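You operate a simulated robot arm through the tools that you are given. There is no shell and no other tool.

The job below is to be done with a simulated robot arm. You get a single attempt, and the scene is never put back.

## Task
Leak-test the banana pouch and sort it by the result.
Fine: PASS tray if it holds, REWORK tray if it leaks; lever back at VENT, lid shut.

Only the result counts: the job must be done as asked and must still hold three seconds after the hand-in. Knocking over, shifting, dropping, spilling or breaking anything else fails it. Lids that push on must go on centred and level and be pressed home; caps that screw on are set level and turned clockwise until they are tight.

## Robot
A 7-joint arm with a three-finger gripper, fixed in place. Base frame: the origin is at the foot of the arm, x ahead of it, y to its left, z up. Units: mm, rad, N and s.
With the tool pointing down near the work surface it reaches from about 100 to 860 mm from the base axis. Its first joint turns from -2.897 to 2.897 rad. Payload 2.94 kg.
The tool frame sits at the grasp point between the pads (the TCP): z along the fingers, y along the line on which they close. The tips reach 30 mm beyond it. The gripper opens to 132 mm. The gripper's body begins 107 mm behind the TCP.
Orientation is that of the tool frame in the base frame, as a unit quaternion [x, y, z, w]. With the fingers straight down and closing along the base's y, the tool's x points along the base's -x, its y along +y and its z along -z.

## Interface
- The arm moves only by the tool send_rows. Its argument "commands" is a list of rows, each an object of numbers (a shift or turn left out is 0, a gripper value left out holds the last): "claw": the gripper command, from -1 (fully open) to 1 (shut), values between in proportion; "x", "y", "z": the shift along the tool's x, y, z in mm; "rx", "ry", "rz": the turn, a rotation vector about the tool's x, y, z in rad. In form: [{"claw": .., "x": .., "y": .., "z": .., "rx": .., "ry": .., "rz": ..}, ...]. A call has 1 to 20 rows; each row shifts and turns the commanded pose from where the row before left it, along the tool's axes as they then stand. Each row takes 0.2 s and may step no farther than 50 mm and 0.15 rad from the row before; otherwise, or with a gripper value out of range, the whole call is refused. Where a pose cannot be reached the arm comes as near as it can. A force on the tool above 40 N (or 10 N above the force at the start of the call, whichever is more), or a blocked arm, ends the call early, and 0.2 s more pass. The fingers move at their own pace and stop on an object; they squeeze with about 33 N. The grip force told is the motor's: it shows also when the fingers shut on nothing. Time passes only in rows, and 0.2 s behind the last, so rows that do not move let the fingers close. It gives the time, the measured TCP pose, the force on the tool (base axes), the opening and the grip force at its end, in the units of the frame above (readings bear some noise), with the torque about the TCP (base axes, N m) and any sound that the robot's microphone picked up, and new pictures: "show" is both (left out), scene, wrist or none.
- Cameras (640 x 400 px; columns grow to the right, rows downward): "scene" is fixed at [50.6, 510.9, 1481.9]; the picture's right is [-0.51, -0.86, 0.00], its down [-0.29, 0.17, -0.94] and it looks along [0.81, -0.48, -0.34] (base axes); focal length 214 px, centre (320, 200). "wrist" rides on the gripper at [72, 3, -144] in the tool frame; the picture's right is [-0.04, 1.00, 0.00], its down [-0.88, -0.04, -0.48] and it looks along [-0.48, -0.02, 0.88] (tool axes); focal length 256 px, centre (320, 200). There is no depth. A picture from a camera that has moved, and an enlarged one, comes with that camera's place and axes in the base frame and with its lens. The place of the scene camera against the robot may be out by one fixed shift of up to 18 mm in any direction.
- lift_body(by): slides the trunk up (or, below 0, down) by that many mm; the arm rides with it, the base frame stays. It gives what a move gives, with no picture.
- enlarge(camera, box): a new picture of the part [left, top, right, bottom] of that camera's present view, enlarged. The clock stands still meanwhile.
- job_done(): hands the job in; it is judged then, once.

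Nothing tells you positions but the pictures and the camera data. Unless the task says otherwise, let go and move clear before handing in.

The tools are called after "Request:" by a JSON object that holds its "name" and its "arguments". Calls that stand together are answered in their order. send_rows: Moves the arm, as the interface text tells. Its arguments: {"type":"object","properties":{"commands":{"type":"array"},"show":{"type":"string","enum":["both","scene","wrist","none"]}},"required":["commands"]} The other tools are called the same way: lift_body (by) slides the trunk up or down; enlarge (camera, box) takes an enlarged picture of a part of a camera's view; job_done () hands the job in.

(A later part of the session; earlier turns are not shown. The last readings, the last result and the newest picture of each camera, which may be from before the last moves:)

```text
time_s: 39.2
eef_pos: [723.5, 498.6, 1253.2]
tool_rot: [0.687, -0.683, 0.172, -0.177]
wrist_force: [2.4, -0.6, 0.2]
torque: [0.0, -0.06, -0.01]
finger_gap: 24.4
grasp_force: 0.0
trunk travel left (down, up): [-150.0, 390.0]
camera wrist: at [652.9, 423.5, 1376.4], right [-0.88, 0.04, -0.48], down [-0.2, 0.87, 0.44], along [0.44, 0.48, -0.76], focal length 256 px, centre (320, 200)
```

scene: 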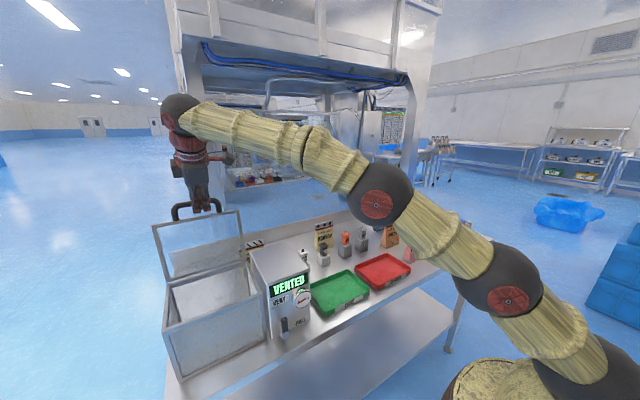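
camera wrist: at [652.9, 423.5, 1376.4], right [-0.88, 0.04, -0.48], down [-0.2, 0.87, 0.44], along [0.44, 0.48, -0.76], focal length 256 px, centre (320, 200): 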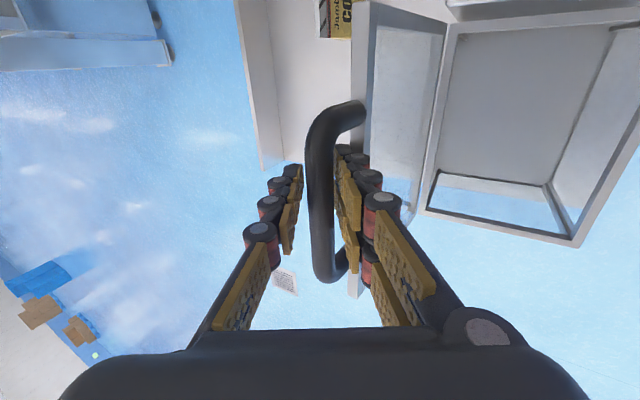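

The lid seems to stay where it is. I'll open a bit more and check again before withdrawing.

Request:
{"name": "send_rows", "arguments": {"commands": [{"claw": 0.2}, {}, {}, {}, {}], "show": "wrist"}}

```text
time_s: 40.4
eef_pos: [724.1, 497.6, 1254.0]
tool_rot: [0.687, -0.683, 0.171, -0.179]
wrist_force: [1.4, 0.0, 2.2]
torque: [-0.03, -0.03, 0.0]
finger_gap: 54.4
grasp_force: 0.0
trunk travel left (down, up): [-150.0, 390.0]
camera wrist: at [652.6, 423.6, 1376.7], right [-0.88, 0.04, -0.48], down [-0.2, 0.87, 0.44], along [0.44, 0.48, -0.76], focal length 256 px, centre (320, 200)
```

wrist: 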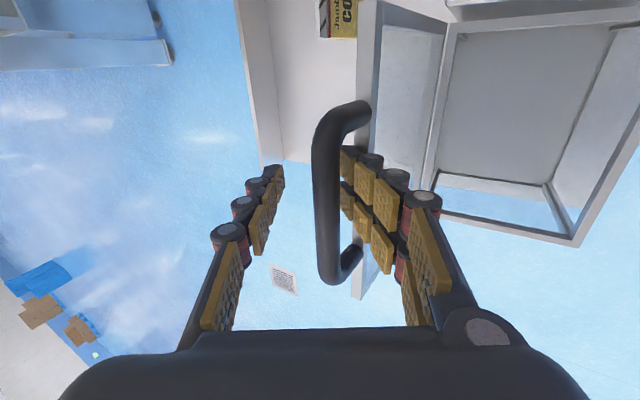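

Request:
{"name": "send_rows", "arguments": {"commands": [{"claw": -0.2}, {}, {}, {}, {}], "show": "both"}}

Request:
{"name": "enlarge", "arguments": {"camera": "scene", "box": [130, 160, 290, 340]}}

```text
time_s: 41.6
eef_pos: [722.7, 497.7, 1253.9]
tool_rot: [0.686, -0.684, 0.172, -0.179]
wrist_force: [1.4, 0.6, 1.6]
torque: [-0.04, 0.01, 0.03]
finger_gap: 81.5
grasp_force: 0.1
trunk travel left (down, up): [-150.0, 390.0]
camera wrist: at [652.6, 423.7, 1376.6], right [-0.88, 0.04, -0.48], down [-0.2, 0.87, 0.44], along [0.44, 0.48, -0.76], focal length 256 px, centre (320, 200)
```

scene: 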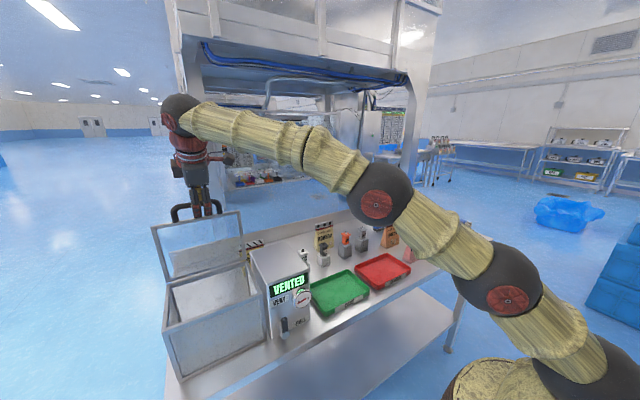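
wrist: 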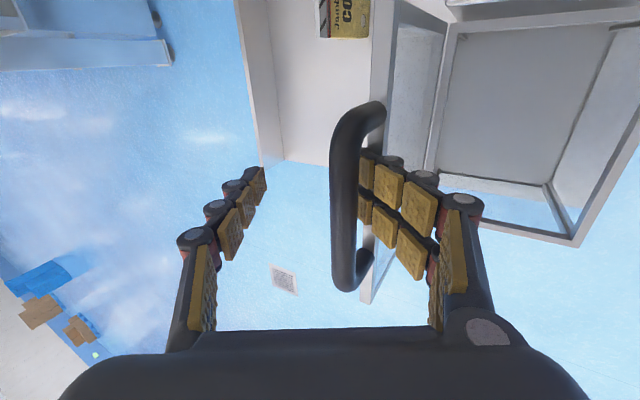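

```text
2.22 times, centred on (210, 250) of scene
camera zoom: at [50.6, 510.9, 1481.9], right [-0.51, -0.86, 0.0], down [-0.29, 0.17, -0.94], along [0.81, -0.48, -0.34], focal length 477 px, centre (564, 89)
```

zoom: 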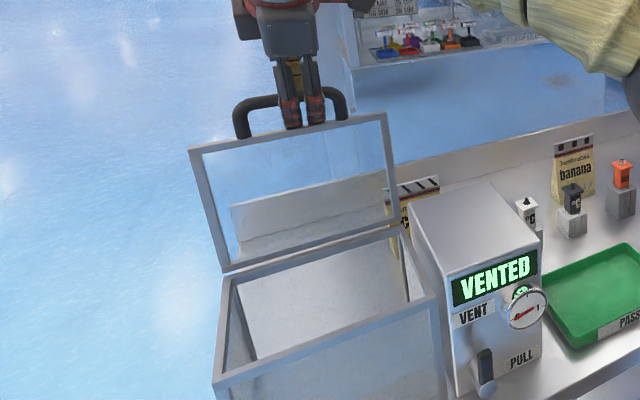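

The lid seems to follow the front finger a little. I'll open fully to see where it settles.

Request:
{"name": "send_rows", "arguments": {"commands": [{"claw": -0.6}, {}, {}, {}, {}], "show": "wrist"}}

Request:
{"name": "send_rows", "arguments": {"commands": [{"claw": -1}, {}, {}, {}, {}], "show": "wrist"}}

```text
time_s: 42.8
eef_pos: [723.4, 497.8, 1253.1]
tool_rot: [0.687, -0.683, 0.172, -0.179]
wrist_force: [0.6, 0.7, 1.7]
torque: [0.0, 0.01, -0.01]
finger_gap: 108.8
grasp_force: 0.1
trunk travel left (down, up): [-150.0, 390.0]
camera wrist: at [652.5, 423.6, 1376.7], right [-0.88, 0.04, -0.48], down [-0.2, 0.87, 0.44], along [0.44, 0.48, -0.76], focal length 256 px, centre (320, 200)
```

wrist: 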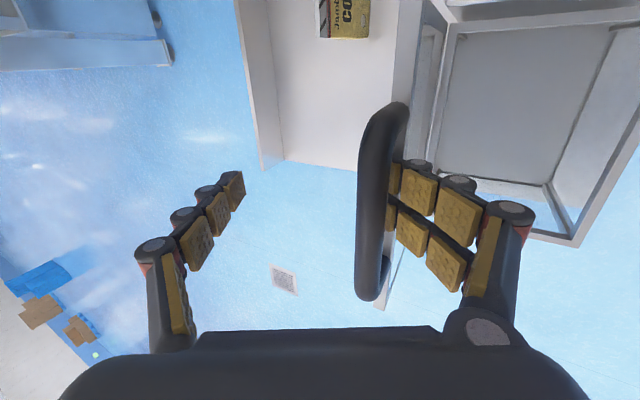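

```text
time_s: 44.0
eef_pos: [724.0, 498.8, 1253.8]
tool_rot: [0.687, -0.683, 0.172, -0.179]
wrist_force: [0.3, 0.2, -0.7]
torque: [0.01, -0.01, 0.03]
finger_gap: 132.0
grasp_force: 0.1
trunk travel left (down, up): [-150.0, 390.0]
camera wrist: at [652.6, 423.7, 1376.6], right [-0.88, 0.04, -0.48], down [-0.2, 0.87, 0.44], along [0.44, 0.48, -0.76], focal length 256 px, centre (320, 200)
```

wrist: 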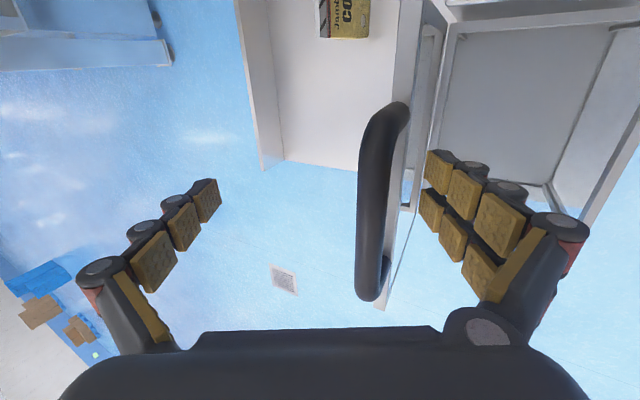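

The lid has settled free at about 92° and holds open. I'll back the gripper out up and forward, clear of the handle.

Request:
{"name": "send_rows", "arguments": {"commands": [{"z": -20}, {"z": -30}, {"z": -40}, {"z": -45}, {}], "show": "both"}}

```text
time_s: 45.2
eef_pos: [660.5, 491.7, 1357.0]
tool_rot: [0.687, -0.683, 0.172, -0.178]
wrist_force: [-0.5, 1.1, 0.0]
torque: [-0.03, -0.01, 0.0]
finger_gap: 132.1
grasp_force: 0.0
out of reach, approached as far as the arm can: row 4
trunk travel left (down, up): [-150.0, 390.0]
camera wrist: at [589.8, 418.2, 1480.0], right [-0.88, 0.04, -0.48], down [-0.2, 0.87, 0.44], along [0.44, 0.48, -0.76], focal length 256 px, centre (320, 200)
```

scene: 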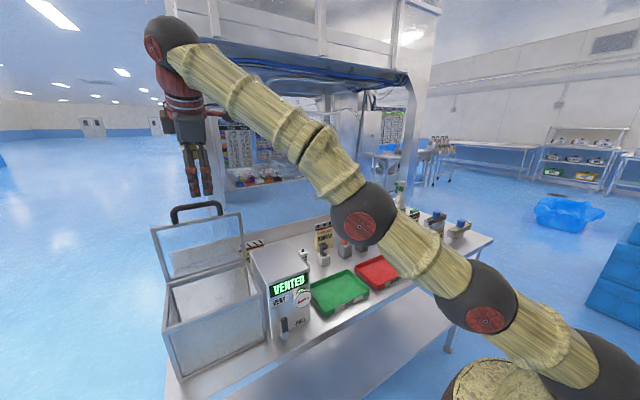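
wrist: 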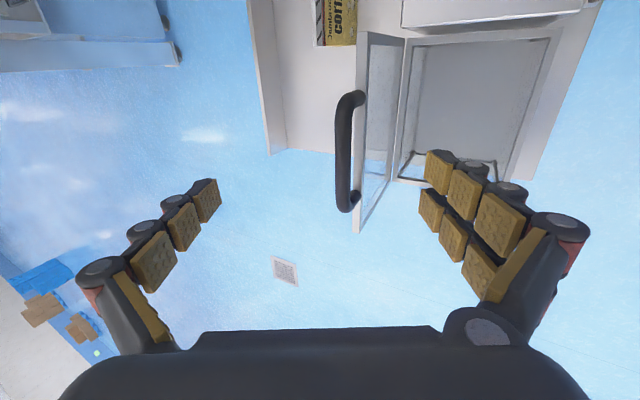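

The lid stays open at about 94°. I'll retract a little and swing over toward the banana pouch for a closer look.

Request:
{"name": "send_rows", "arguments": {"commands": [{"y": 30, "z": -17}, {"y": 35, "z": -19}, {"x": 45}, {"x": 48}, {"x": 48}, {"x": 48}, {"x": 48}, {"x": 48}, {"x": 48}, {"x": 48}, {}], "show": "both"}}

```text
time_s: 47.6
eef_pos: [701.1, 190.7, 1471.3]
tool_rot: [0.688, -0.683, 0.171, -0.178]
wrist_force: [0.5, 0.4, 0.3]
torque: [0.06, 0.01, 0.02]
finger_gap: 132.0
grasp_force: 0.1
out of reach, approached as far as the arm can: row 2, 3, 4, 5, 6, 7, 8, 9, 10
trunk travel left (down, up): [-150.0, 390.0]
camera wrist: at [630.6, 117.1, 1594.5], right [-0.88, 0.04, -0.48], down [-0.2, 0.87, 0.44], along [0.43, 0.48, -0.76], focal length 256 px, centre (320, 200)
```

scene: 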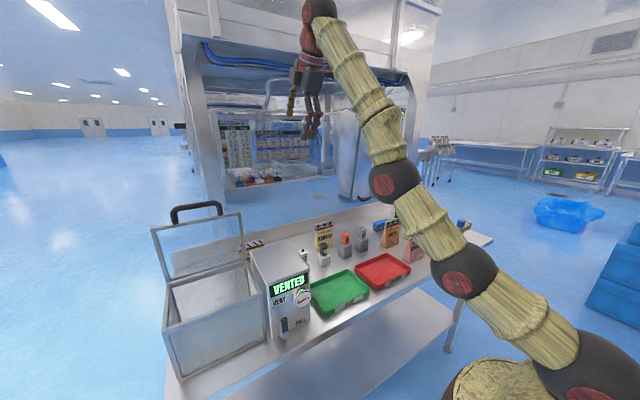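
wrist: 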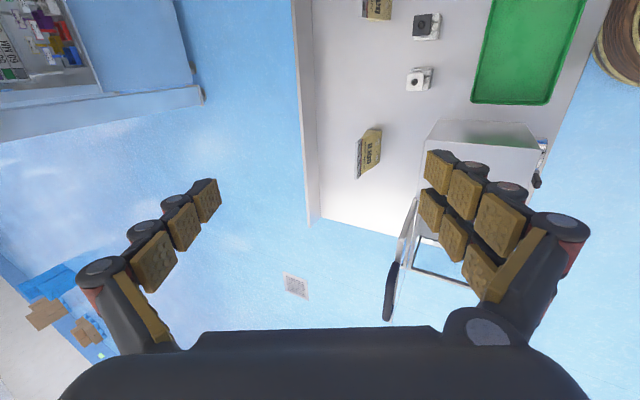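

The arm got stretched out up high. I'll bring it down and back into a comfortable posture above the bench centre.

Request:
{"name": "send_rows", "arguments": {"commands": [{"x": 15, "y": 36, "z": 25}, {"x": 15, "y": 36, "z": 25}, {"x": 15, "y": 36, "z": 25}, {"x": 15, "y": 36, "z": 25}, {"x": 15, "y": 36, "z": 25}, {"x": 15}, {}], "show": "both"}}

```text
time_s: 49.2
eef_pos: [726.9, 161.2, 1470.1]
tool_rot: [0.686, -0.684, 0.171, -0.178]
wrist_force: [0.7, -1.0, -0.3]
torque: [-0.01, 0.03, 0.02]
finger_gap: 131.8
grasp_force: 0.0
out of reach, approached as far as the arm can: row 1, 2, 3, 4, 5
trunk travel left (down, up): [-150.0, 390.0]
camera wrist: at [655.2, 85.6, 1594.1], right [-0.88, 0.04, -0.48], down [-0.2, 0.87, 0.44], along [0.44, 0.48, -0.76], focal length 256 px, centre (320, 200)
```

scene: 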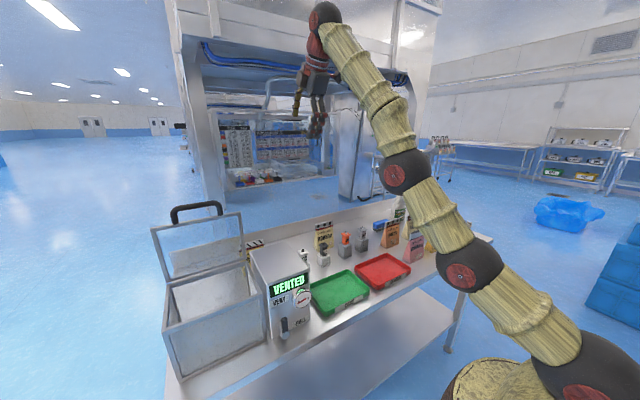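
wrist: 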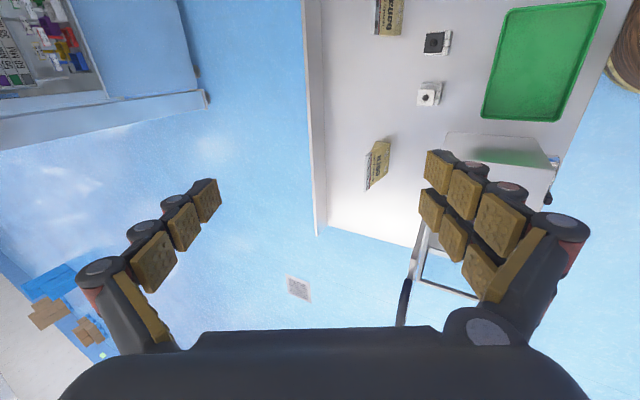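

The wrist seems to be at a joint limit in this folded posture. I'll tilt the hand more forward to free it, then lower.

Request:
{"name": "send_rows", "arguments": {"commands": [{"rx": 0.12}, {"rx": 0.12}, {"rx": 0.12}, {"rx": 0.12}, {}], "show": "none"}}

Request:
{"name": "send_rows", "arguments": {"commands": [{"y": 40}, {"y": 40}, {"y": 40}, {"y": 40}, {}], "show": "scene"}}

```text
time_s: 50.4
eef_pos: [800.1, 183.7, 1555.9]
tool_rot: [0.624, -0.624, 0.329, -0.336]
wrist_force: [0.2, 0.1, 0.7]
torque: [0.0, 0.0, 0.01]
finger_gap: 131.9
grasp_force: 0.0
out of reach, approached as far as the arm can: row 1, 2, 3, 4
trunk travel left (down, up): [-150.0, 390.0]
```

```text
time_s: 51.6
eef_pos: [810.6, 222.7, 1533.0]
tool_rot: [0.625, -0.623, 0.329, -0.336]
wrist_force: [0.2, -0.1, 0.1]
torque: [0.02, 0.02, 0.03]
finger_gap: 132.1
grasp_force: 0.1
out of reach, approached as far as the arm can: row 1, 2, 3, 4
trunk travel left (down, up): [-150.0, 390.0]
```

scene: 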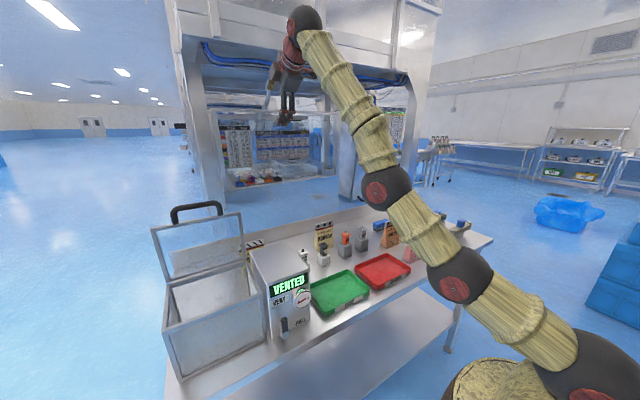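

The posture still looks limited, possibly by the last joint's roll. I'll undo part of the roll and see if the arm frees up.

Request:
{"name": "send_rows", "arguments": {"commands": [{"rz": 0.14}, {"rz": 0.14}, {"rz": 0.14}, {"rz": 0.14}, {"rz": 0.14}, {"rz": 0.14}, {}], "show": "scene"}}

```text
time_s: 53.2
eef_pos: [812.6, 222.4, 1532.9]
tool_rot: [-0.316, 0.823, -0.163, 0.443]
wrist_force: [0.0, -0.6, -0.1]
torque: [0.0, -0.03, -0.02]
finger_gap: 132.3
grasp_force: 0.0
trunk travel left (down, up): [-150.0, 390.0]
```

scene: 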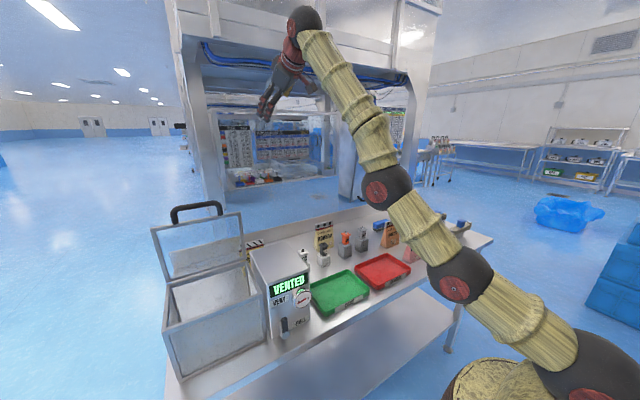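

It's free again, so the roll joint was at its limit. I'll unroll completely and come back down over the bench.

Request:
{"name": "send_rows", "arguments": {"commands": [{"rz": 0.146}, {"rz": 0.146}, {"rz": 0.146}, {"rz": 0.146}, {"rz": 0.146}, {"x": 42, "y": -9, "z": -11}, {"x": 42, "y": -9, "z": -11}, {"x": 42, "y": -9, "z": -11}, {"x": 42, "y": -9, "z": -11}, {"x": 42, "y": -9, "z": -11}, {"x": 42, "y": -9, "z": -11}, {"x": 42, "y": -9, "z": -11}, {}], "show": "scene"}}

```text
time_s: 56.0
eef_pos: [794.1, 232.4, 1545.1]
tool_rot: [-0.001, 0.883, 0.004, 0.47]
wrist_force: [0.8, 0.6, 0.0]
torque: [-0.02, 0.03, -0.03]
finger_gap: 132.0
grasp_force: 0.1
out of reach, approached as far as the arm can: row 6, 7, 8, 9, 10, 11, 12
trunk travel left (down, up): [-150.0, 390.0]
```

scene: 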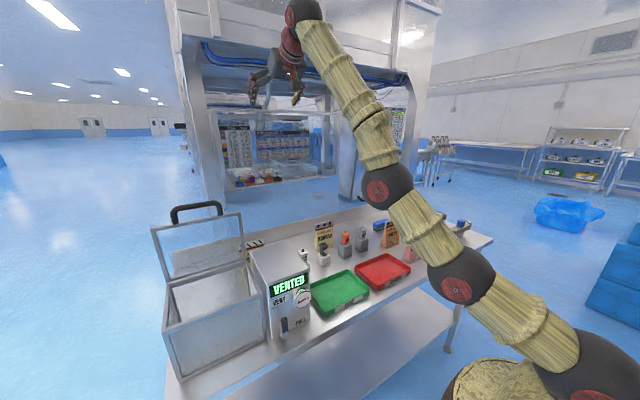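

Rotations work but translations stall, likely a near-straight elbow. I'll probe with a different direction: straight down, plus tipping the hand downward.

Request:
{"name": "send_rows", "arguments": {"commands": [{"ry": 0.1}, {"ry": 0.1}, {"ry": 0.1}, {"ry": 0.1}, {}], "show": "none"}}

Request:
{"name": "send_rows", "arguments": {"commands": [{"z": 10}, {"z": 10}, {}], "show": "none"}}

Request:
{"name": "send_rows", "arguments": {"commands": [{"x": 10}, {"x": 10}, {}], "show": "none"}}

Request:
{"name": "send_rows", "arguments": {"commands": [{"y": -10}, {"y": -10}, {}], "show": "scene"}}

```text
time_s: 57.2
eef_pos: [756.5, 222.9, 1500.0]
tool_rot: [-0.002, 0.943, 0.004, 0.333]
wrist_force: [-0.1, 0.4, -0.1]
torque: [0.01, 0.0, 0.01]
finger_gap: 131.8
grasp_force: 0.1
out of reach, approached as far as the arm can: row 1, 2, 3, 4
trunk travel left (down, up): [-150.0, 390.0]
```

```text
time_s: 58.0
eef_pos: [760.4, 220.1, 1476.4]
tool_rot: [-0.003, 0.951, 0.004, 0.31]
wrist_force: [0.2, 0.2, -0.1]
torque: [0.0, 0.0, -0.02]
finger_gap: 132.0
grasp_force: 0.0
out of reach, approached as far as the arm can: row 1
trunk travel left (down, up): [-150.0, 390.0]
```

```text
time_s: 58.8
eef_pos: [745.0, 219.3, 1467.8]
tool_rot: [-0.002, 0.951, 0.005, 0.309]
wrist_force: [-0.7, 0.6, 0.9]
torque: [0.03, -0.04, 0.01]
finger_gap: 131.7
grasp_force: 0.0
out of reach, approached as far as the arm can: row 2
trunk travel left (down, up): [-150.0, 390.0]
```

```text
time_s: 59.6
eef_pos: [749.4, 200.4, 1470.6]
tool_rot: [-0.002, 0.951, 0.005, 0.31]
wrist_force: [0.2, -1.1, 0.7]
torque: [0.02, 0.03, 0.01]
finger_gap: 131.9
grasp_force: 0.1
out of reach, approached as far as the arm can: row 1
trunk travel left (down, up): [-150.0, 390.0]
```

scene: 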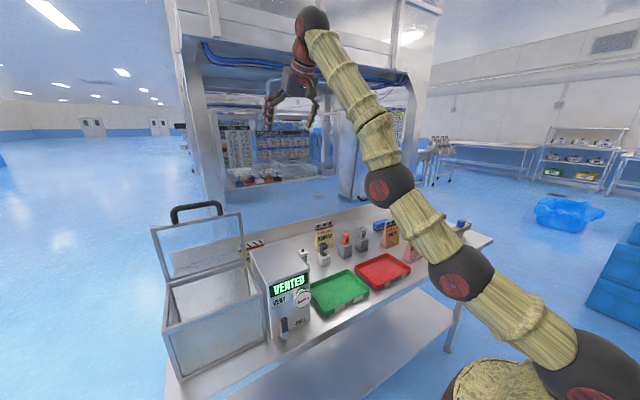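

Moves along the finger direction work. I'll go straight down in steps.

Request:
{"name": "send_rows", "arguments": {"commands": [{"z": 24, "x": 17}, {"z": 24, "x": 17}, {"z": 24, "x": 17}, {"z": 24, "x": 17}, {"z": 24, "x": 17}, {"z": 24, "x": 17}, {}], "show": "scene"}}

```text
time_s: 61.2
eef_pos: [832.0, 231.4, 1367.4]
tool_rot: [-0.002, 0.951, 0.004, 0.31]
wrist_force: [0.3, -0.1, 0.8]
torque: [0.01, 0.02, 0.02]
finger_gap: 132.2
grasp_force: 0.0
out of reach, approached as far as the arm can: row 1, 2, 3, 4, 5, 6
trunk travel left (down, up): [-150.0, 390.0]
```

scene: 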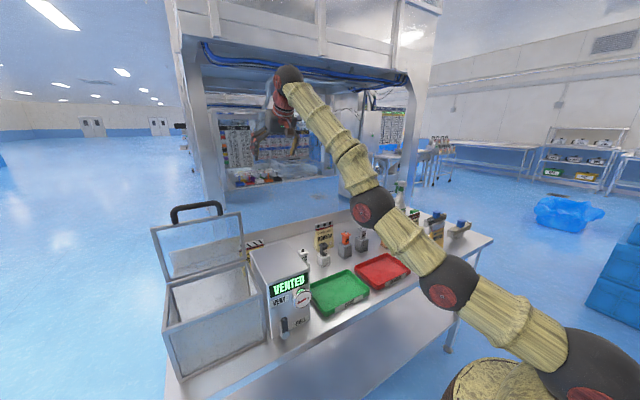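

The elbow looks over-straight: it sits at its limit and has to be stretched past its far point before it can bend the right way. I'll push outward, then try inward.

Request:
{"name": "send_rows", "arguments": {"commands": [{"x": -37, "y": 10, "z": 3}, {"x": -37, "y": 10, "z": 3}, {"x": -37, "y": 10, "z": 3}, {}], "show": "none"}}

Request:
{"name": "send_rows", "arguments": {"commands": [{"x": 25, "y": -7, "z": -2}, {"x": 25, "y": -7, "z": -2}, {"x": 25, "y": -7, "z": -2}, {}], "show": "scene"}}

```text
time_s: 62.2
eef_pos: [847.1, 241.9, 1377.8]
tool_rot: [-0.003, 0.951, 0.005, 0.309]
wrist_force: [0.4, 0.3, 0.2]
torque: [-0.03, 0.02, 0.0]
finger_gap: 131.8
grasp_force: 0.0
out of reach, approached as far as the arm can: row 1, 2, 3
trunk travel left (down, up): [-150.0, 390.0]
```

```text
time_s: 63.2
eef_pos: [824.2, 232.1, 1376.3]
tool_rot: [-0.003, 0.95, 0.006, 0.311]
wrist_force: [-0.2, -0.3, 0.4]
torque: [0.0, 0.04, 0.05]
finger_gap: 132.1
grasp_force: 0.1
out of reach, approached as far as the arm can: row 1, 2, 3
trunk travel left (down, up): [-150.0, 390.0]
```

scene: 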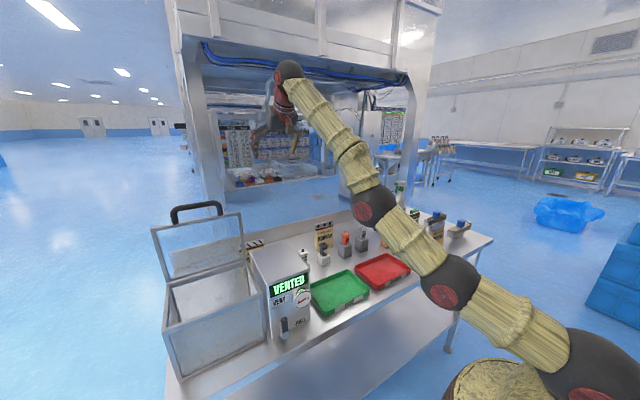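

That confirms it: stretching reaches a farther point, but the elbow then falls back to the straight limit. I'll use an orientation demand, folding the hand under the forearm, to make the elbow bend the right way.

Request:
{"name": "send_rows", "arguments": {"commands": [{"x": -37, "y": 10, "z": 3}, {"ry": 0.14}, {"ry": 0.14}, {"ry": 0.14}, {"ry": 0.14}, {"ry": 0.14}, {"ry": 0.14}, {"ry": 0.14}, {}], "show": "scene"}}

```text
time_s: 65.2
eef_pos: [726.9, 207.1, 1343.4]
tool_rot: [-0.004, 0.998, 0.004, 0.07]
wrist_force: [0.5, -0.6, 1.0]
torque: [0.0, -0.01, 0.02]
finger_gap: 131.8
grasp_force: 0.1
out of reach, approached as far as the arm can: row 1, 2, 3, 4, 5, 6, 7, 8
trunk travel left (down, up): [-150.0, 390.0]
```

scene: 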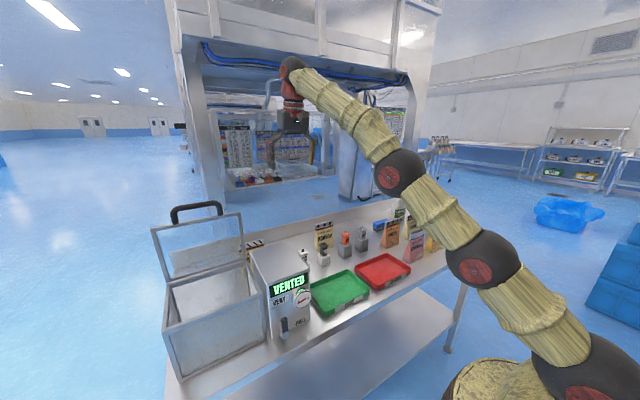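

The elbow now shows a visible bend. I'll test an inward move.

Request:
{"name": "send_rows", "arguments": {"commands": [{"x": 20}, {"x": 20}, {"x": 20}, {}], "show": "scene"}}

```text
time_s: 66.2
eef_pos: [666.3, 206.5, 1333.1]
tool_rot: [-0.003, 0.998, 0.004, 0.07]
wrist_force: [-1.3, 0.0, 0.2]
torque: [0.01, -0.02, -0.02]
finger_gap: 131.6
grasp_force: 0.0
trunk travel left (down, up): [-150.0, 390.0]
```

scene: 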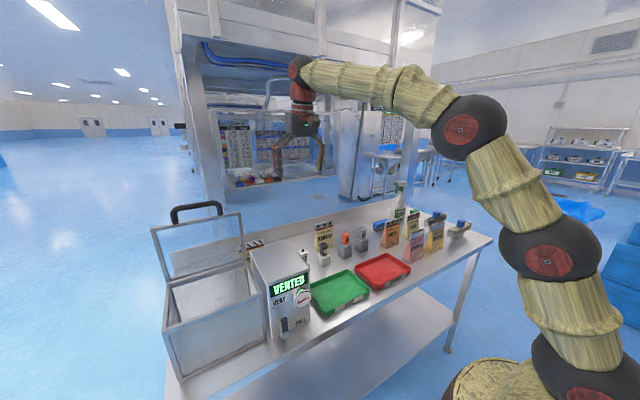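

The elbow is bending normally again, and I'll stay away from full stretch from here on. Next I'll move over to view the banana pouch.

Request:
{"name": "send_rows", "arguments": {"commands": [{"y": -40}, {"y": -45}, {"y": -45}, {"y": -45}, {"z": 40}, {"z": 40}, {}], "show": "both"}}

Request:
{"name": "enlarge", "arguments": {"camera": "wrist", "box": [200, 140, 460, 330]}}

```text
time_s: 67.8
eef_pos: [681.3, 34.5, 1252.1]
tool_rot: [-0.004, 0.998, 0.005, 0.07]
wrist_force: [0.1, 1.0, 0.4]
torque: [0.04, -0.01, 0.03]
finger_gap: 132.1
grasp_force: 0.0
trunk travel left (down, up): [-150.0, 390.0]
camera wrist: at [588.9, 35.0, 1384.1], right [0.03, 1.0, 0.01], down [0.8, -0.04, 0.59], along [0.59, -0.01, -0.8], focal length 256 px, centre (320, 200)
```

scene: 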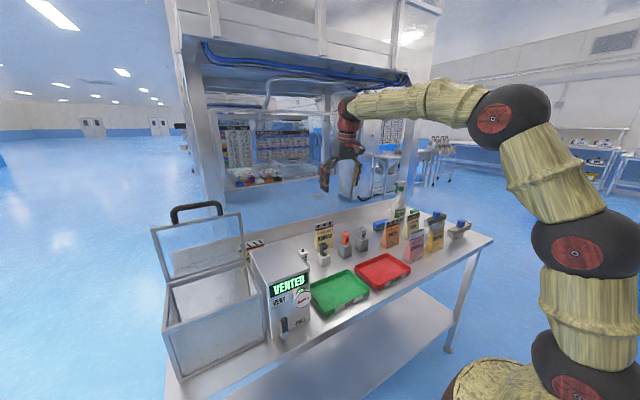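
wrist: 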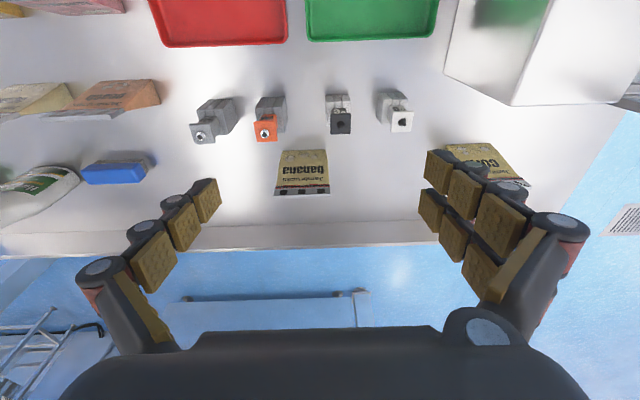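

```text
2.11 times, centred on (330, 235) of wrist
camera zoom: at [588.9, 35.0, 1384.1], right [0.03, 1.0, 0.01], down [0.8, -0.04, 0.59], along [0.59, -0.01, -0.8], focal length 539 px, centre (299, 126)
```

zoom: 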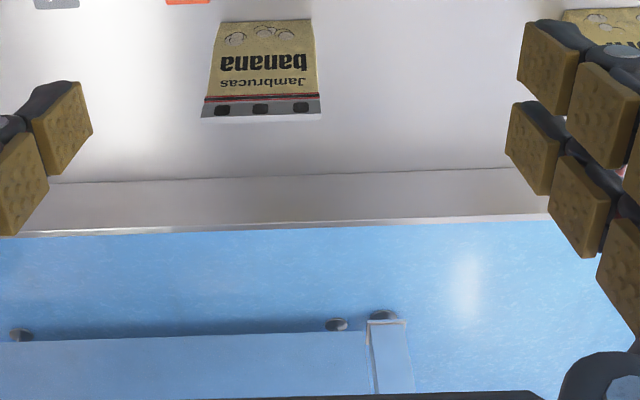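

The banana pouch's front base edge is at x≈825, y −46 to 48, with its top leaning back to about x≈860, z≈1000–1020. Its width of about 100 mm fits between the fingers along y, so I'll grip it by its sides with the hand tilted forward. I'll get closer for a second look.

Request:
{"name": "send_rows", "arguments": {"commands": [{"y": -18, "ry": -0.12}, {"y": -18, "ry": -0.12}, {"ry": -0.12}, {"z": 35, "x": 20}, {"z": 35, "x": 20}, {"z": 35, "x": 20}, {}], "show": "wrist"}}

Request:
{"name": "enlarge", "arguments": {"camera": "wrist", "box": [210, 80, 430, 240]}}

```text
time_s: 69.4
eef_pos: [678.0, -1.0, 1130.9]
tool_rot: [-0.004, 0.969, 0.005, 0.248]
wrist_force: [0.0, -0.5, 0.3]
torque: [0.01, -0.01, 0.02]
finger_gap: 131.9
grasp_force: 0.1
trunk travel left (down, up): [-150.0, 390.0]
camera wrist: at [544.7, -0.3, 1220.8], right [0.03, 1.0, 0.03], down [0.54, -0.04, 0.84], along [0.84, -0.01, -0.54], focal length 256 px, centre (320, 200)
```

wrist: 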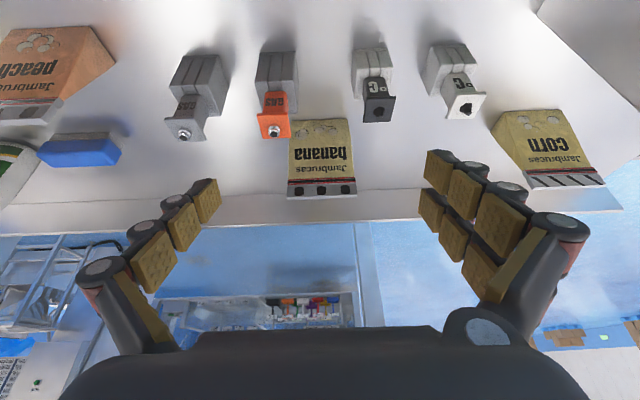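

```text
2.50 times, centred on (320, 160) of wrist
camera zoom: at [544.7, -0.3, 1220.8], right [0.03, 1.0, 0.03], down [0.54, -0.04, 0.84], along [0.84, -0.01, -0.54], focal length 640 px, centre (320, 300)
```

zoom: 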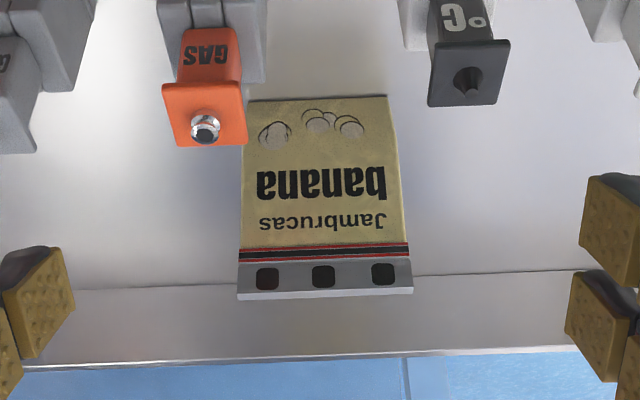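

Triangulation puts the pouch top edge at (843, 0, 1027) and its base at x 825–861, z 884, with a width of about 97 mm. I'll advance the open fingers along both sides of it to the mid-height point.

Request:
{"name": "send_rows", "arguments": {"commands": [{"x": -30, "z": 16.5}, {"x": -30, "z": 16.5}, {"z": 25}, {"z": 25}, {"z": 25}, {"z": 25}, {}], "show": "both"}}

```text
time_s: 71.0
eef_pos: [795.9, 0.6, 1045.6]
tool_rot: [-0.003, 0.969, 0.005, 0.249]
wrist_force: [0.4, 0.5, -0.1]
torque: [0.0, 0.03, -0.01]
finger_gap: 132.0
grasp_force: 0.0
trunk travel left (down, up): [-150.0, 390.0]
camera wrist: at [662.6, 1.0, 1136.2], right [0.03, 1.0, 0.03], down [0.54, -0.04, 0.84], along [0.84, -0.01, -0.54], focal length 256 px, centre (320, 200)
```

scene: 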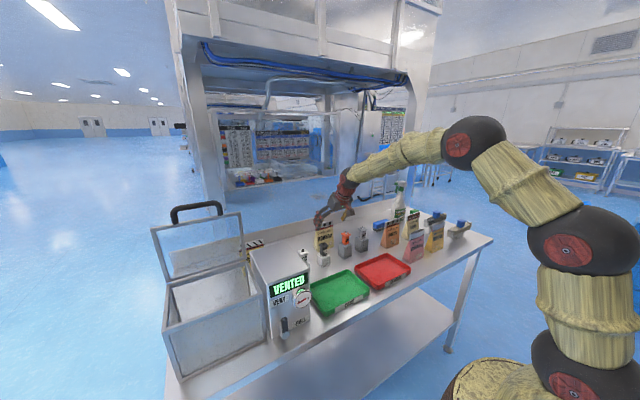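
wrist: 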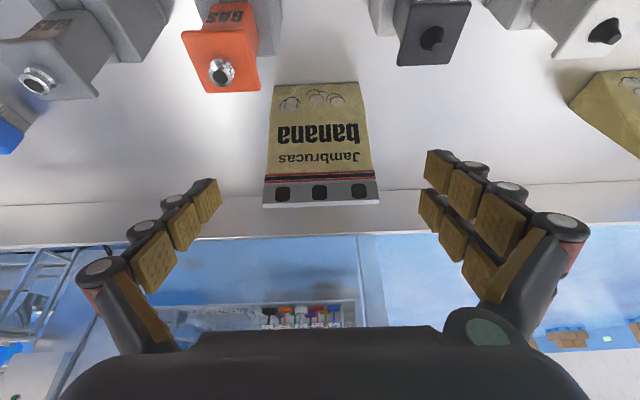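

It's well centred and in easy reach. I'll advance the last 100 mm and check again before closing.

Request:
{"name": "send_rows", "arguments": {"commands": [{"z": 25}, {"z": 25}, {"z": 25}, {"z": 25}, {}], "show": "both"}}

```text
time_s: 72.2
eef_pos: [844.6, -0.3, 957.7]
tool_rot: [-0.003, 0.969, 0.005, 0.248]
wrist_force: [0.5, 0.0, -0.5]
torque: [-0.03, -0.01, -0.02]
finger_gap: 132.0
grasp_force: 0.1
trunk travel left (down, up): [-150.0, 390.0]
camera wrist: at [712.0, 0.0, 1048.6], right [0.03, 1.0, 0.03], down [0.54, -0.04, 0.84], along [0.84, -0.01, -0.54], focal length 256 px, centre (320, 200)
```

scene: 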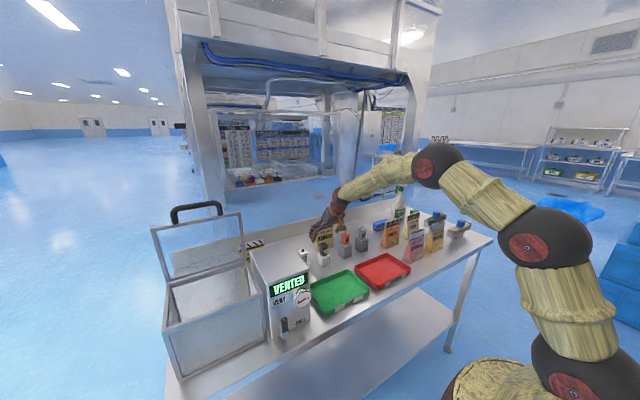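
wrist: 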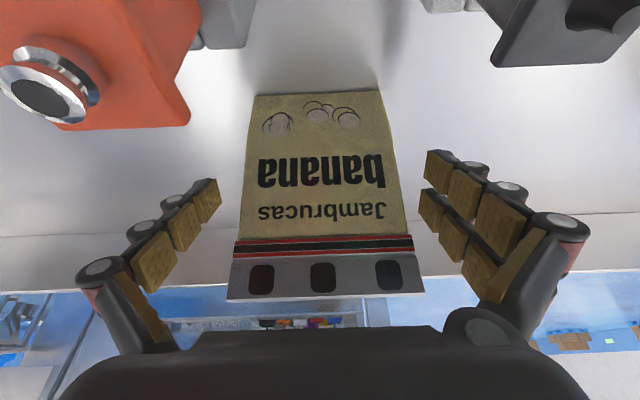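

The fingers straddle the pouch evenly. I'll close gently with a stepwise target to limit the squeeze.

Request:
{"name": "send_rows", "arguments": {"commands": [{"claw": -0.38}, {}, {}, {}], "show": "wrist"}}

```text
time_s: 73.2
eef_pos: [843.5, -0.9, 958.8]
tool_rot: [-0.002, 0.969, 0.004, 0.249]
wrist_force: [-0.6, 0.0, 1.6]
torque: [0.02, 0.05, -0.03]
finger_gap: 98.7
grasp_force: 31.8
trunk travel left (down, up): [-150.0, 390.0]
camera wrist: at [711.6, 0.1, 1048.9], right [0.03, 1.0, 0.03], down [0.54, -0.04, 0.84], along [0.84, -0.01, -0.54], focal length 256 px, centre (320, 200)
```

wrist: 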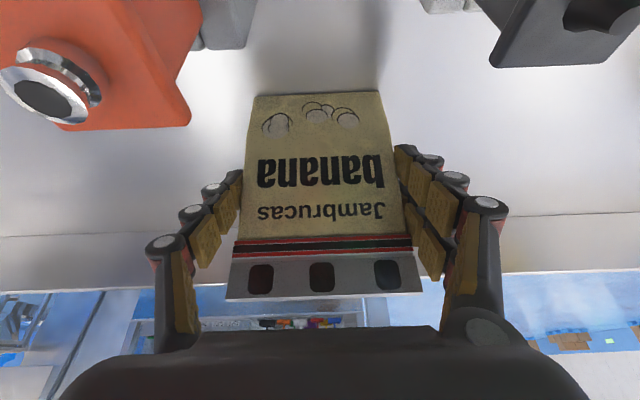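

The pouch is held, gap 98.7 mm and 32 N. I'll firm up the grip and lift it straight up using the trunk.

Request:
{"name": "send_rows", "arguments": {"commands": [{"claw": -0.2}, {}], "show": "none"}}

Request:
{"name": "lift_body", "arguments": {"by": 30}}

Request:
{"name": "send_rows", "arguments": {"commands": [{}], "show": "both"}}

```text
time_s: 73.8
eef_pos: [842.9, -0.2, 958.1]
tool_rot: [-0.002, 0.969, 0.005, 0.249]
wrist_force: [-0.1, -0.1, 2.3]
torque: [0.03, 0.07, -0.02]
finger_gap: 99.0
grasp_force: 32.7
trunk travel left (down, up): [-150.0, 390.0]
```

```text
time_s: 74.6
eef_pos: [842.3, -0.9, 987.9]
tool_rot: [-0.003, 0.969, 0.006, 0.248]
wrist_force: [0.7, -1.2, -0.1]
torque: [-0.01, 0.0, -0.02]
finger_gap: 98.9
grasp_force: 33.4
trunk travel left (down, up): [-180.0, 360.0]
```

```text
time_s: 75.0
eef_pos: [844.3, -0.7, 988.2]
tool_rot: [-0.003, 0.969, 0.005, 0.248]
wrist_force: [0.1, -0.1, -0.6]
torque: [-0.02, -0.04, 0.01]
finger_gap: 99.1
grasp_force: 33.4
trunk travel left (down, up): [-180.0, 360.0]
camera wrist: at [711.7, 0.0, 1078.6], right [0.03, 1.0, 0.03], down [0.54, -0.04, 0.84], along [0.84, -0.01, -0.54], focal length 256 px, centre (320, 200)
```

scene: 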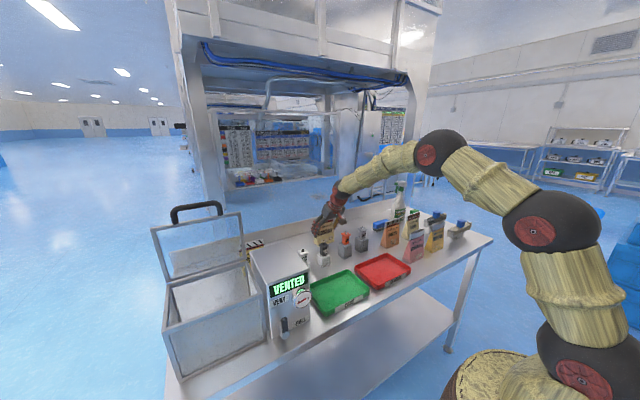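
wrist: 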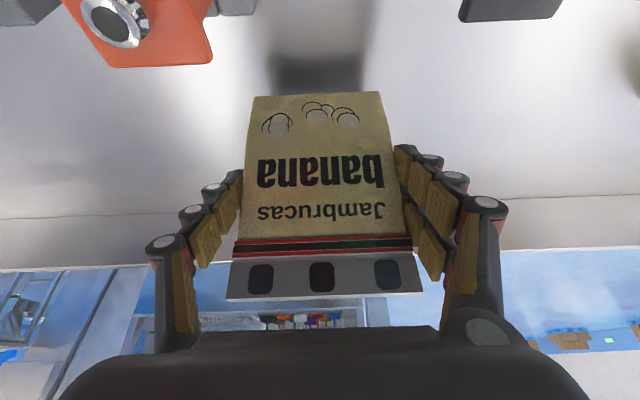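

The pouch is lifted and held firmly, with no slip. I'll raise the trunk more to clear everything, then retract.

Request:
{"name": "lift_body", "arguments": {"by": 220}}

Request:
{"name": "send_rows", "arguments": {"commands": [{"x": 35, "z": -19}, {"x": 35, "z": -19}, {"x": 35, "z": -19}, {"x": 35, "z": -19}, {}], "show": "both"}}

```text
time_s: 77.3
eef_pos: [842.9, -0.6, 1207.3]
tool_rot: [-0.003, 0.969, 0.005, 0.248]
wrist_force: [-0.4, 0.5, 0.0]
torque: [-0.02, -0.02, 0.02]
finger_gap: 98.6
grasp_force: 32.6
trunk travel left (down, up): [-400.0, 140.0]
```

```text
time_s: 78.5
eef_pos: [685.6, -1.7, 1204.8]
tool_rot: [-0.003, 0.969, 0.005, 0.248]
wrist_force: [0.2, 0.0, -1.0]
torque: [0.0, 0.0, 0.02]
finger_gap: 99.1
grasp_force: 32.9
trunk travel left (down, up): [-400.0, 140.0]
camera wrist: at [553.9, -0.9, 1296.2], right [0.03, 1.0, 0.03], down [0.54, -0.04, 0.84], along [0.84, -0.01, -0.54], focal length 256 px, centre (320, 200)
```

scene: 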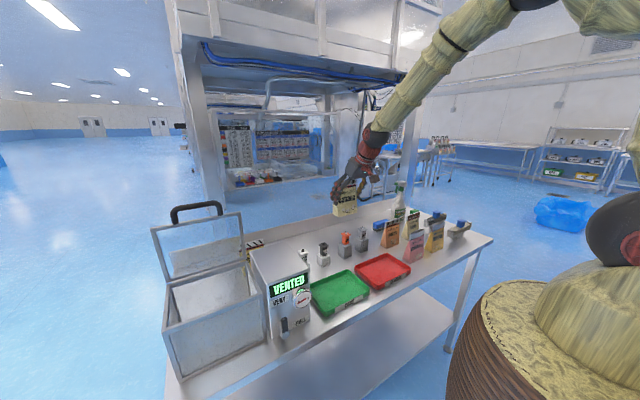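
wrist: 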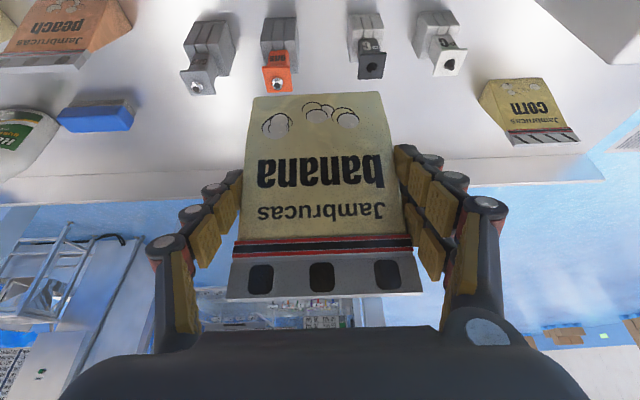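

I'll carry it over to above the chamber, at height over the control box.

Request:
{"name": "send_rows", "arguments": {"commands": [{"x": 14, "y": 45, "z": -8}, {"x": 14, "y": 45, "z": -8}, {"x": 14, "y": 45, "z": -8}, {"x": 14, "y": 45, "z": -8}, {"x": 14, "y": 45, "z": -8}, {"x": 12, "y": 45, "z": -6}, {"y": 45}, {"y": 45}, {"y": 45}, {"y": 45}, {"y": 45}, {}], "show": "both"}}

```text
time_s: 81.1
eef_pos: [586.9, 491.7, 1212.6]
tool_rot: [-0.003, 0.969, 0.004, 0.248]
wrist_force: [0.8, 0.0, -0.7]
torque: [0.04, 0.02, 0.03]
finger_gap: 98.8
grasp_force: 32.7
trunk travel left (down, up): [-400.0, 140.0]
camera wrist: at [454.7, 492.5, 1303.8], right [0.03, 1.0, 0.03], down [0.54, -0.04, 0.84], along [0.84, -0.01, -0.54], focal length 256 px, centre (320, 200)
```

scene: 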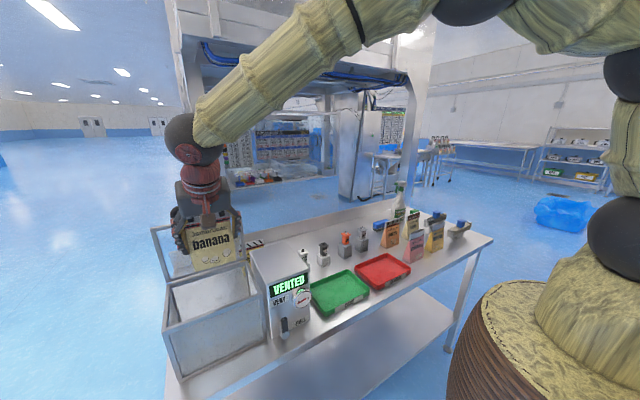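
wrist: 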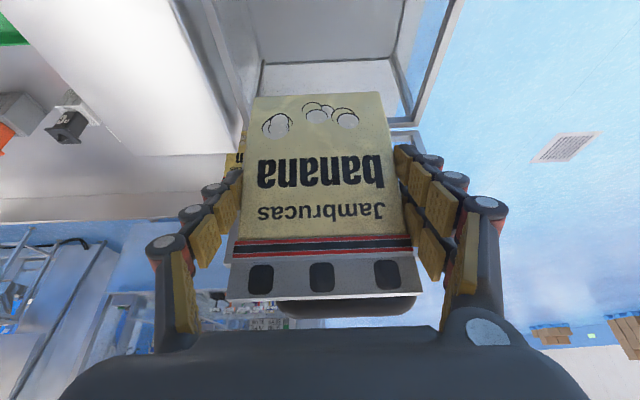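

Request:
{"name": "enlarge", "arguments": {"camera": "wrist", "box": [160, 0, 480, 200]}}

Request:
{"name": "enlarge", "arguments": {"camera": "scene", "box": [130, 200, 290, 390]}}

```text
2.00 times, centred on (320, 100) of wrist
camera zoom: at [454.7, 492.5, 1303.8], right [0.03, 1.0, 0.03], down [0.54, -0.04, 0.84], along [0.84, -0.01, -0.54], focal length 512 px, centre (320, 400)
```

zoom: 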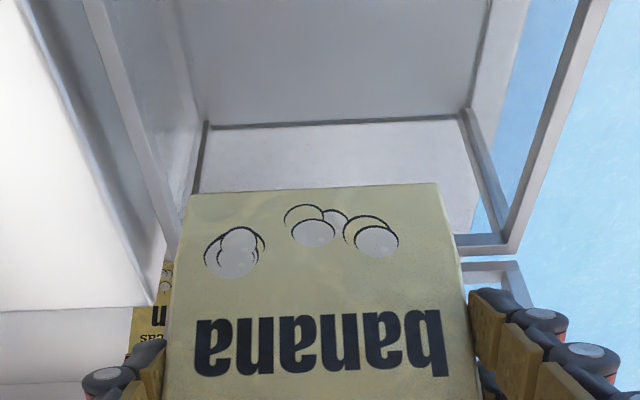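

```text
2.11 times, centred on (210, 295) of scene
camera zoom: at [50.6, 510.9, 1481.9], right [-0.51, -0.86, 0.0], down [-0.29, 0.17, -0.94], along [0.81, -0.48, -0.34], focal length 452 px, centre (552, 0)
```

zoom: 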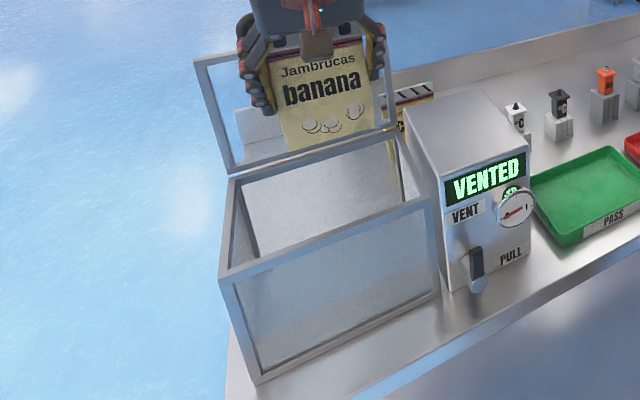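

The chamber interior spans roughly x 530–660, y 418–598. I'll align the pouch at (612, 508) and lower it between the walls.

Request:
{"name": "send_rows", "arguments": {"commands": [{"x": -11, "y": 8, "z": 6}, {"x": -11, "y": 8, "z": 6}, {}], "show": "none"}}

Request:
{"name": "lift_body", "arguments": {"by": -80}}

Request:
{"name": "send_rows", "arguments": {"commands": [{}], "show": "both"}}

```text
time_s: 81.9
eef_pos: [611.7, 507.1, 1212.4]
tool_rot: [-0.003, 0.969, 0.005, 0.248]
wrist_force: [0.0, -1.2, -0.4]
torque: [-0.01, 0.02, -0.03]
finger_gap: 99.0
grasp_force: 32.8
trunk travel left (down, up): [-400.0, 140.0]
```

```text
time_s: 83.1
eef_pos: [613.3, 507.7, 1134.2]
tool_rot: [-0.002, 0.969, 0.004, 0.249]
wrist_force: [0.2, -0.2, -0.7]
torque: [-0.02, -0.02, 0.0]
finger_gap: 98.8
grasp_force: 33.0
trunk travel left (down, up): [-320.0, 220.0]
```

```text
time_s: 83.5
eef_pos: [612.0, 509.0, 1131.0]
tool_rot: [-0.003, 0.969, 0.005, 0.248]
wrist_force: [-0.6, -0.1, -0.3]
torque: [-0.02, 0.03, -0.01]
finger_gap: 98.9
grasp_force: 33.7
trunk travel left (down, up): [-320.0, 220.0]
camera wrist: at [479.7, 508.9, 1223.3], right [0.03, 1.0, 0.03], down [0.54, -0.04, 0.84], along [0.84, -0.01, -0.54], focal length 256 px, centre (320, 200)
```

scene: 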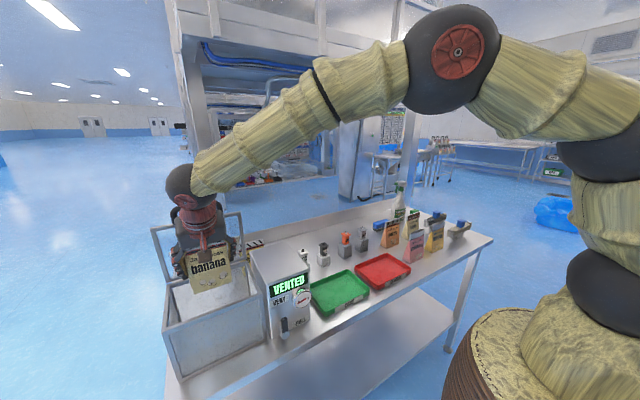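
wrist: 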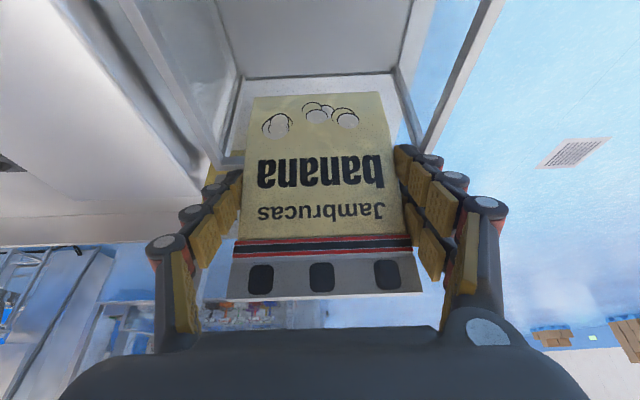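

It's well centred. I'll continue lowering in stages.

Request:
{"name": "lift_body", "arguments": {"by": -60}}

Request:
{"name": "send_rows", "arguments": {"commands": [{}], "show": "both"}}

Request:
{"name": "enlarge", "arguments": {"camera": "scene", "box": [130, 200, 290, 390]}}

```text
time_s: 84.5
eef_pos: [612.1, 508.2, 1074.6]
tool_rot: [-0.002, 0.969, 0.005, 0.249]
wrist_force: [0.2, -0.1, -0.6]
torque: [0.0, 0.0, -0.03]
finger_gap: 98.7
grasp_force: 33.1
trunk travel left (down, up): [-260.0, 280.0]
```

```text
time_s: 84.9
eef_pos: [611.7, 507.2, 1072.6]
tool_rot: [-0.002, 0.969, 0.005, 0.247]
wrist_force: [1.2, 1.4, 0.3]
torque: [-0.02, 0.02, 0.01]
finger_gap: 98.9
grasp_force: 32.6
trunk travel left (down, up): [-260.0, 280.0]
camera wrist: at [479.7, 508.9, 1163.3], right [0.03, 1.0, 0.03], down [0.54, -0.04, 0.84], along [0.84, -0.01, -0.54], focal length 256 px, centre (320, 200)
```

scene: 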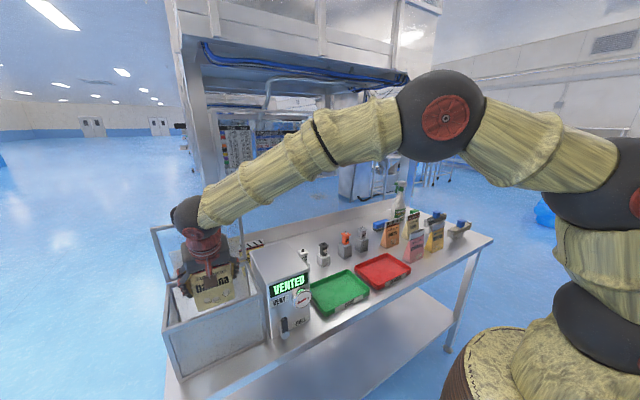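
wrist: 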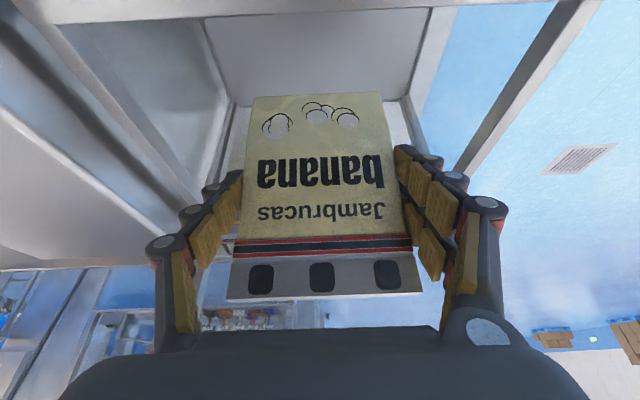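

```text
2.11 times, centred on (210, 295) of scene
camera zoom: at [50.6, 510.9, 1481.9], right [-0.51, -0.86, 0.0], down [-0.29, 0.17, -0.94], along [0.81, -0.48, -0.34], focal length 452 px, centre (552, 0)
```

zoom: 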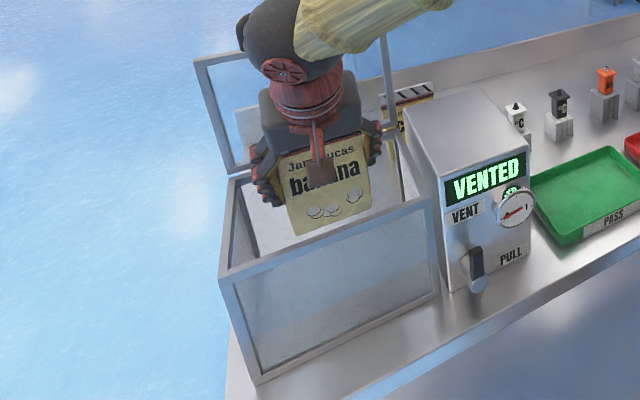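

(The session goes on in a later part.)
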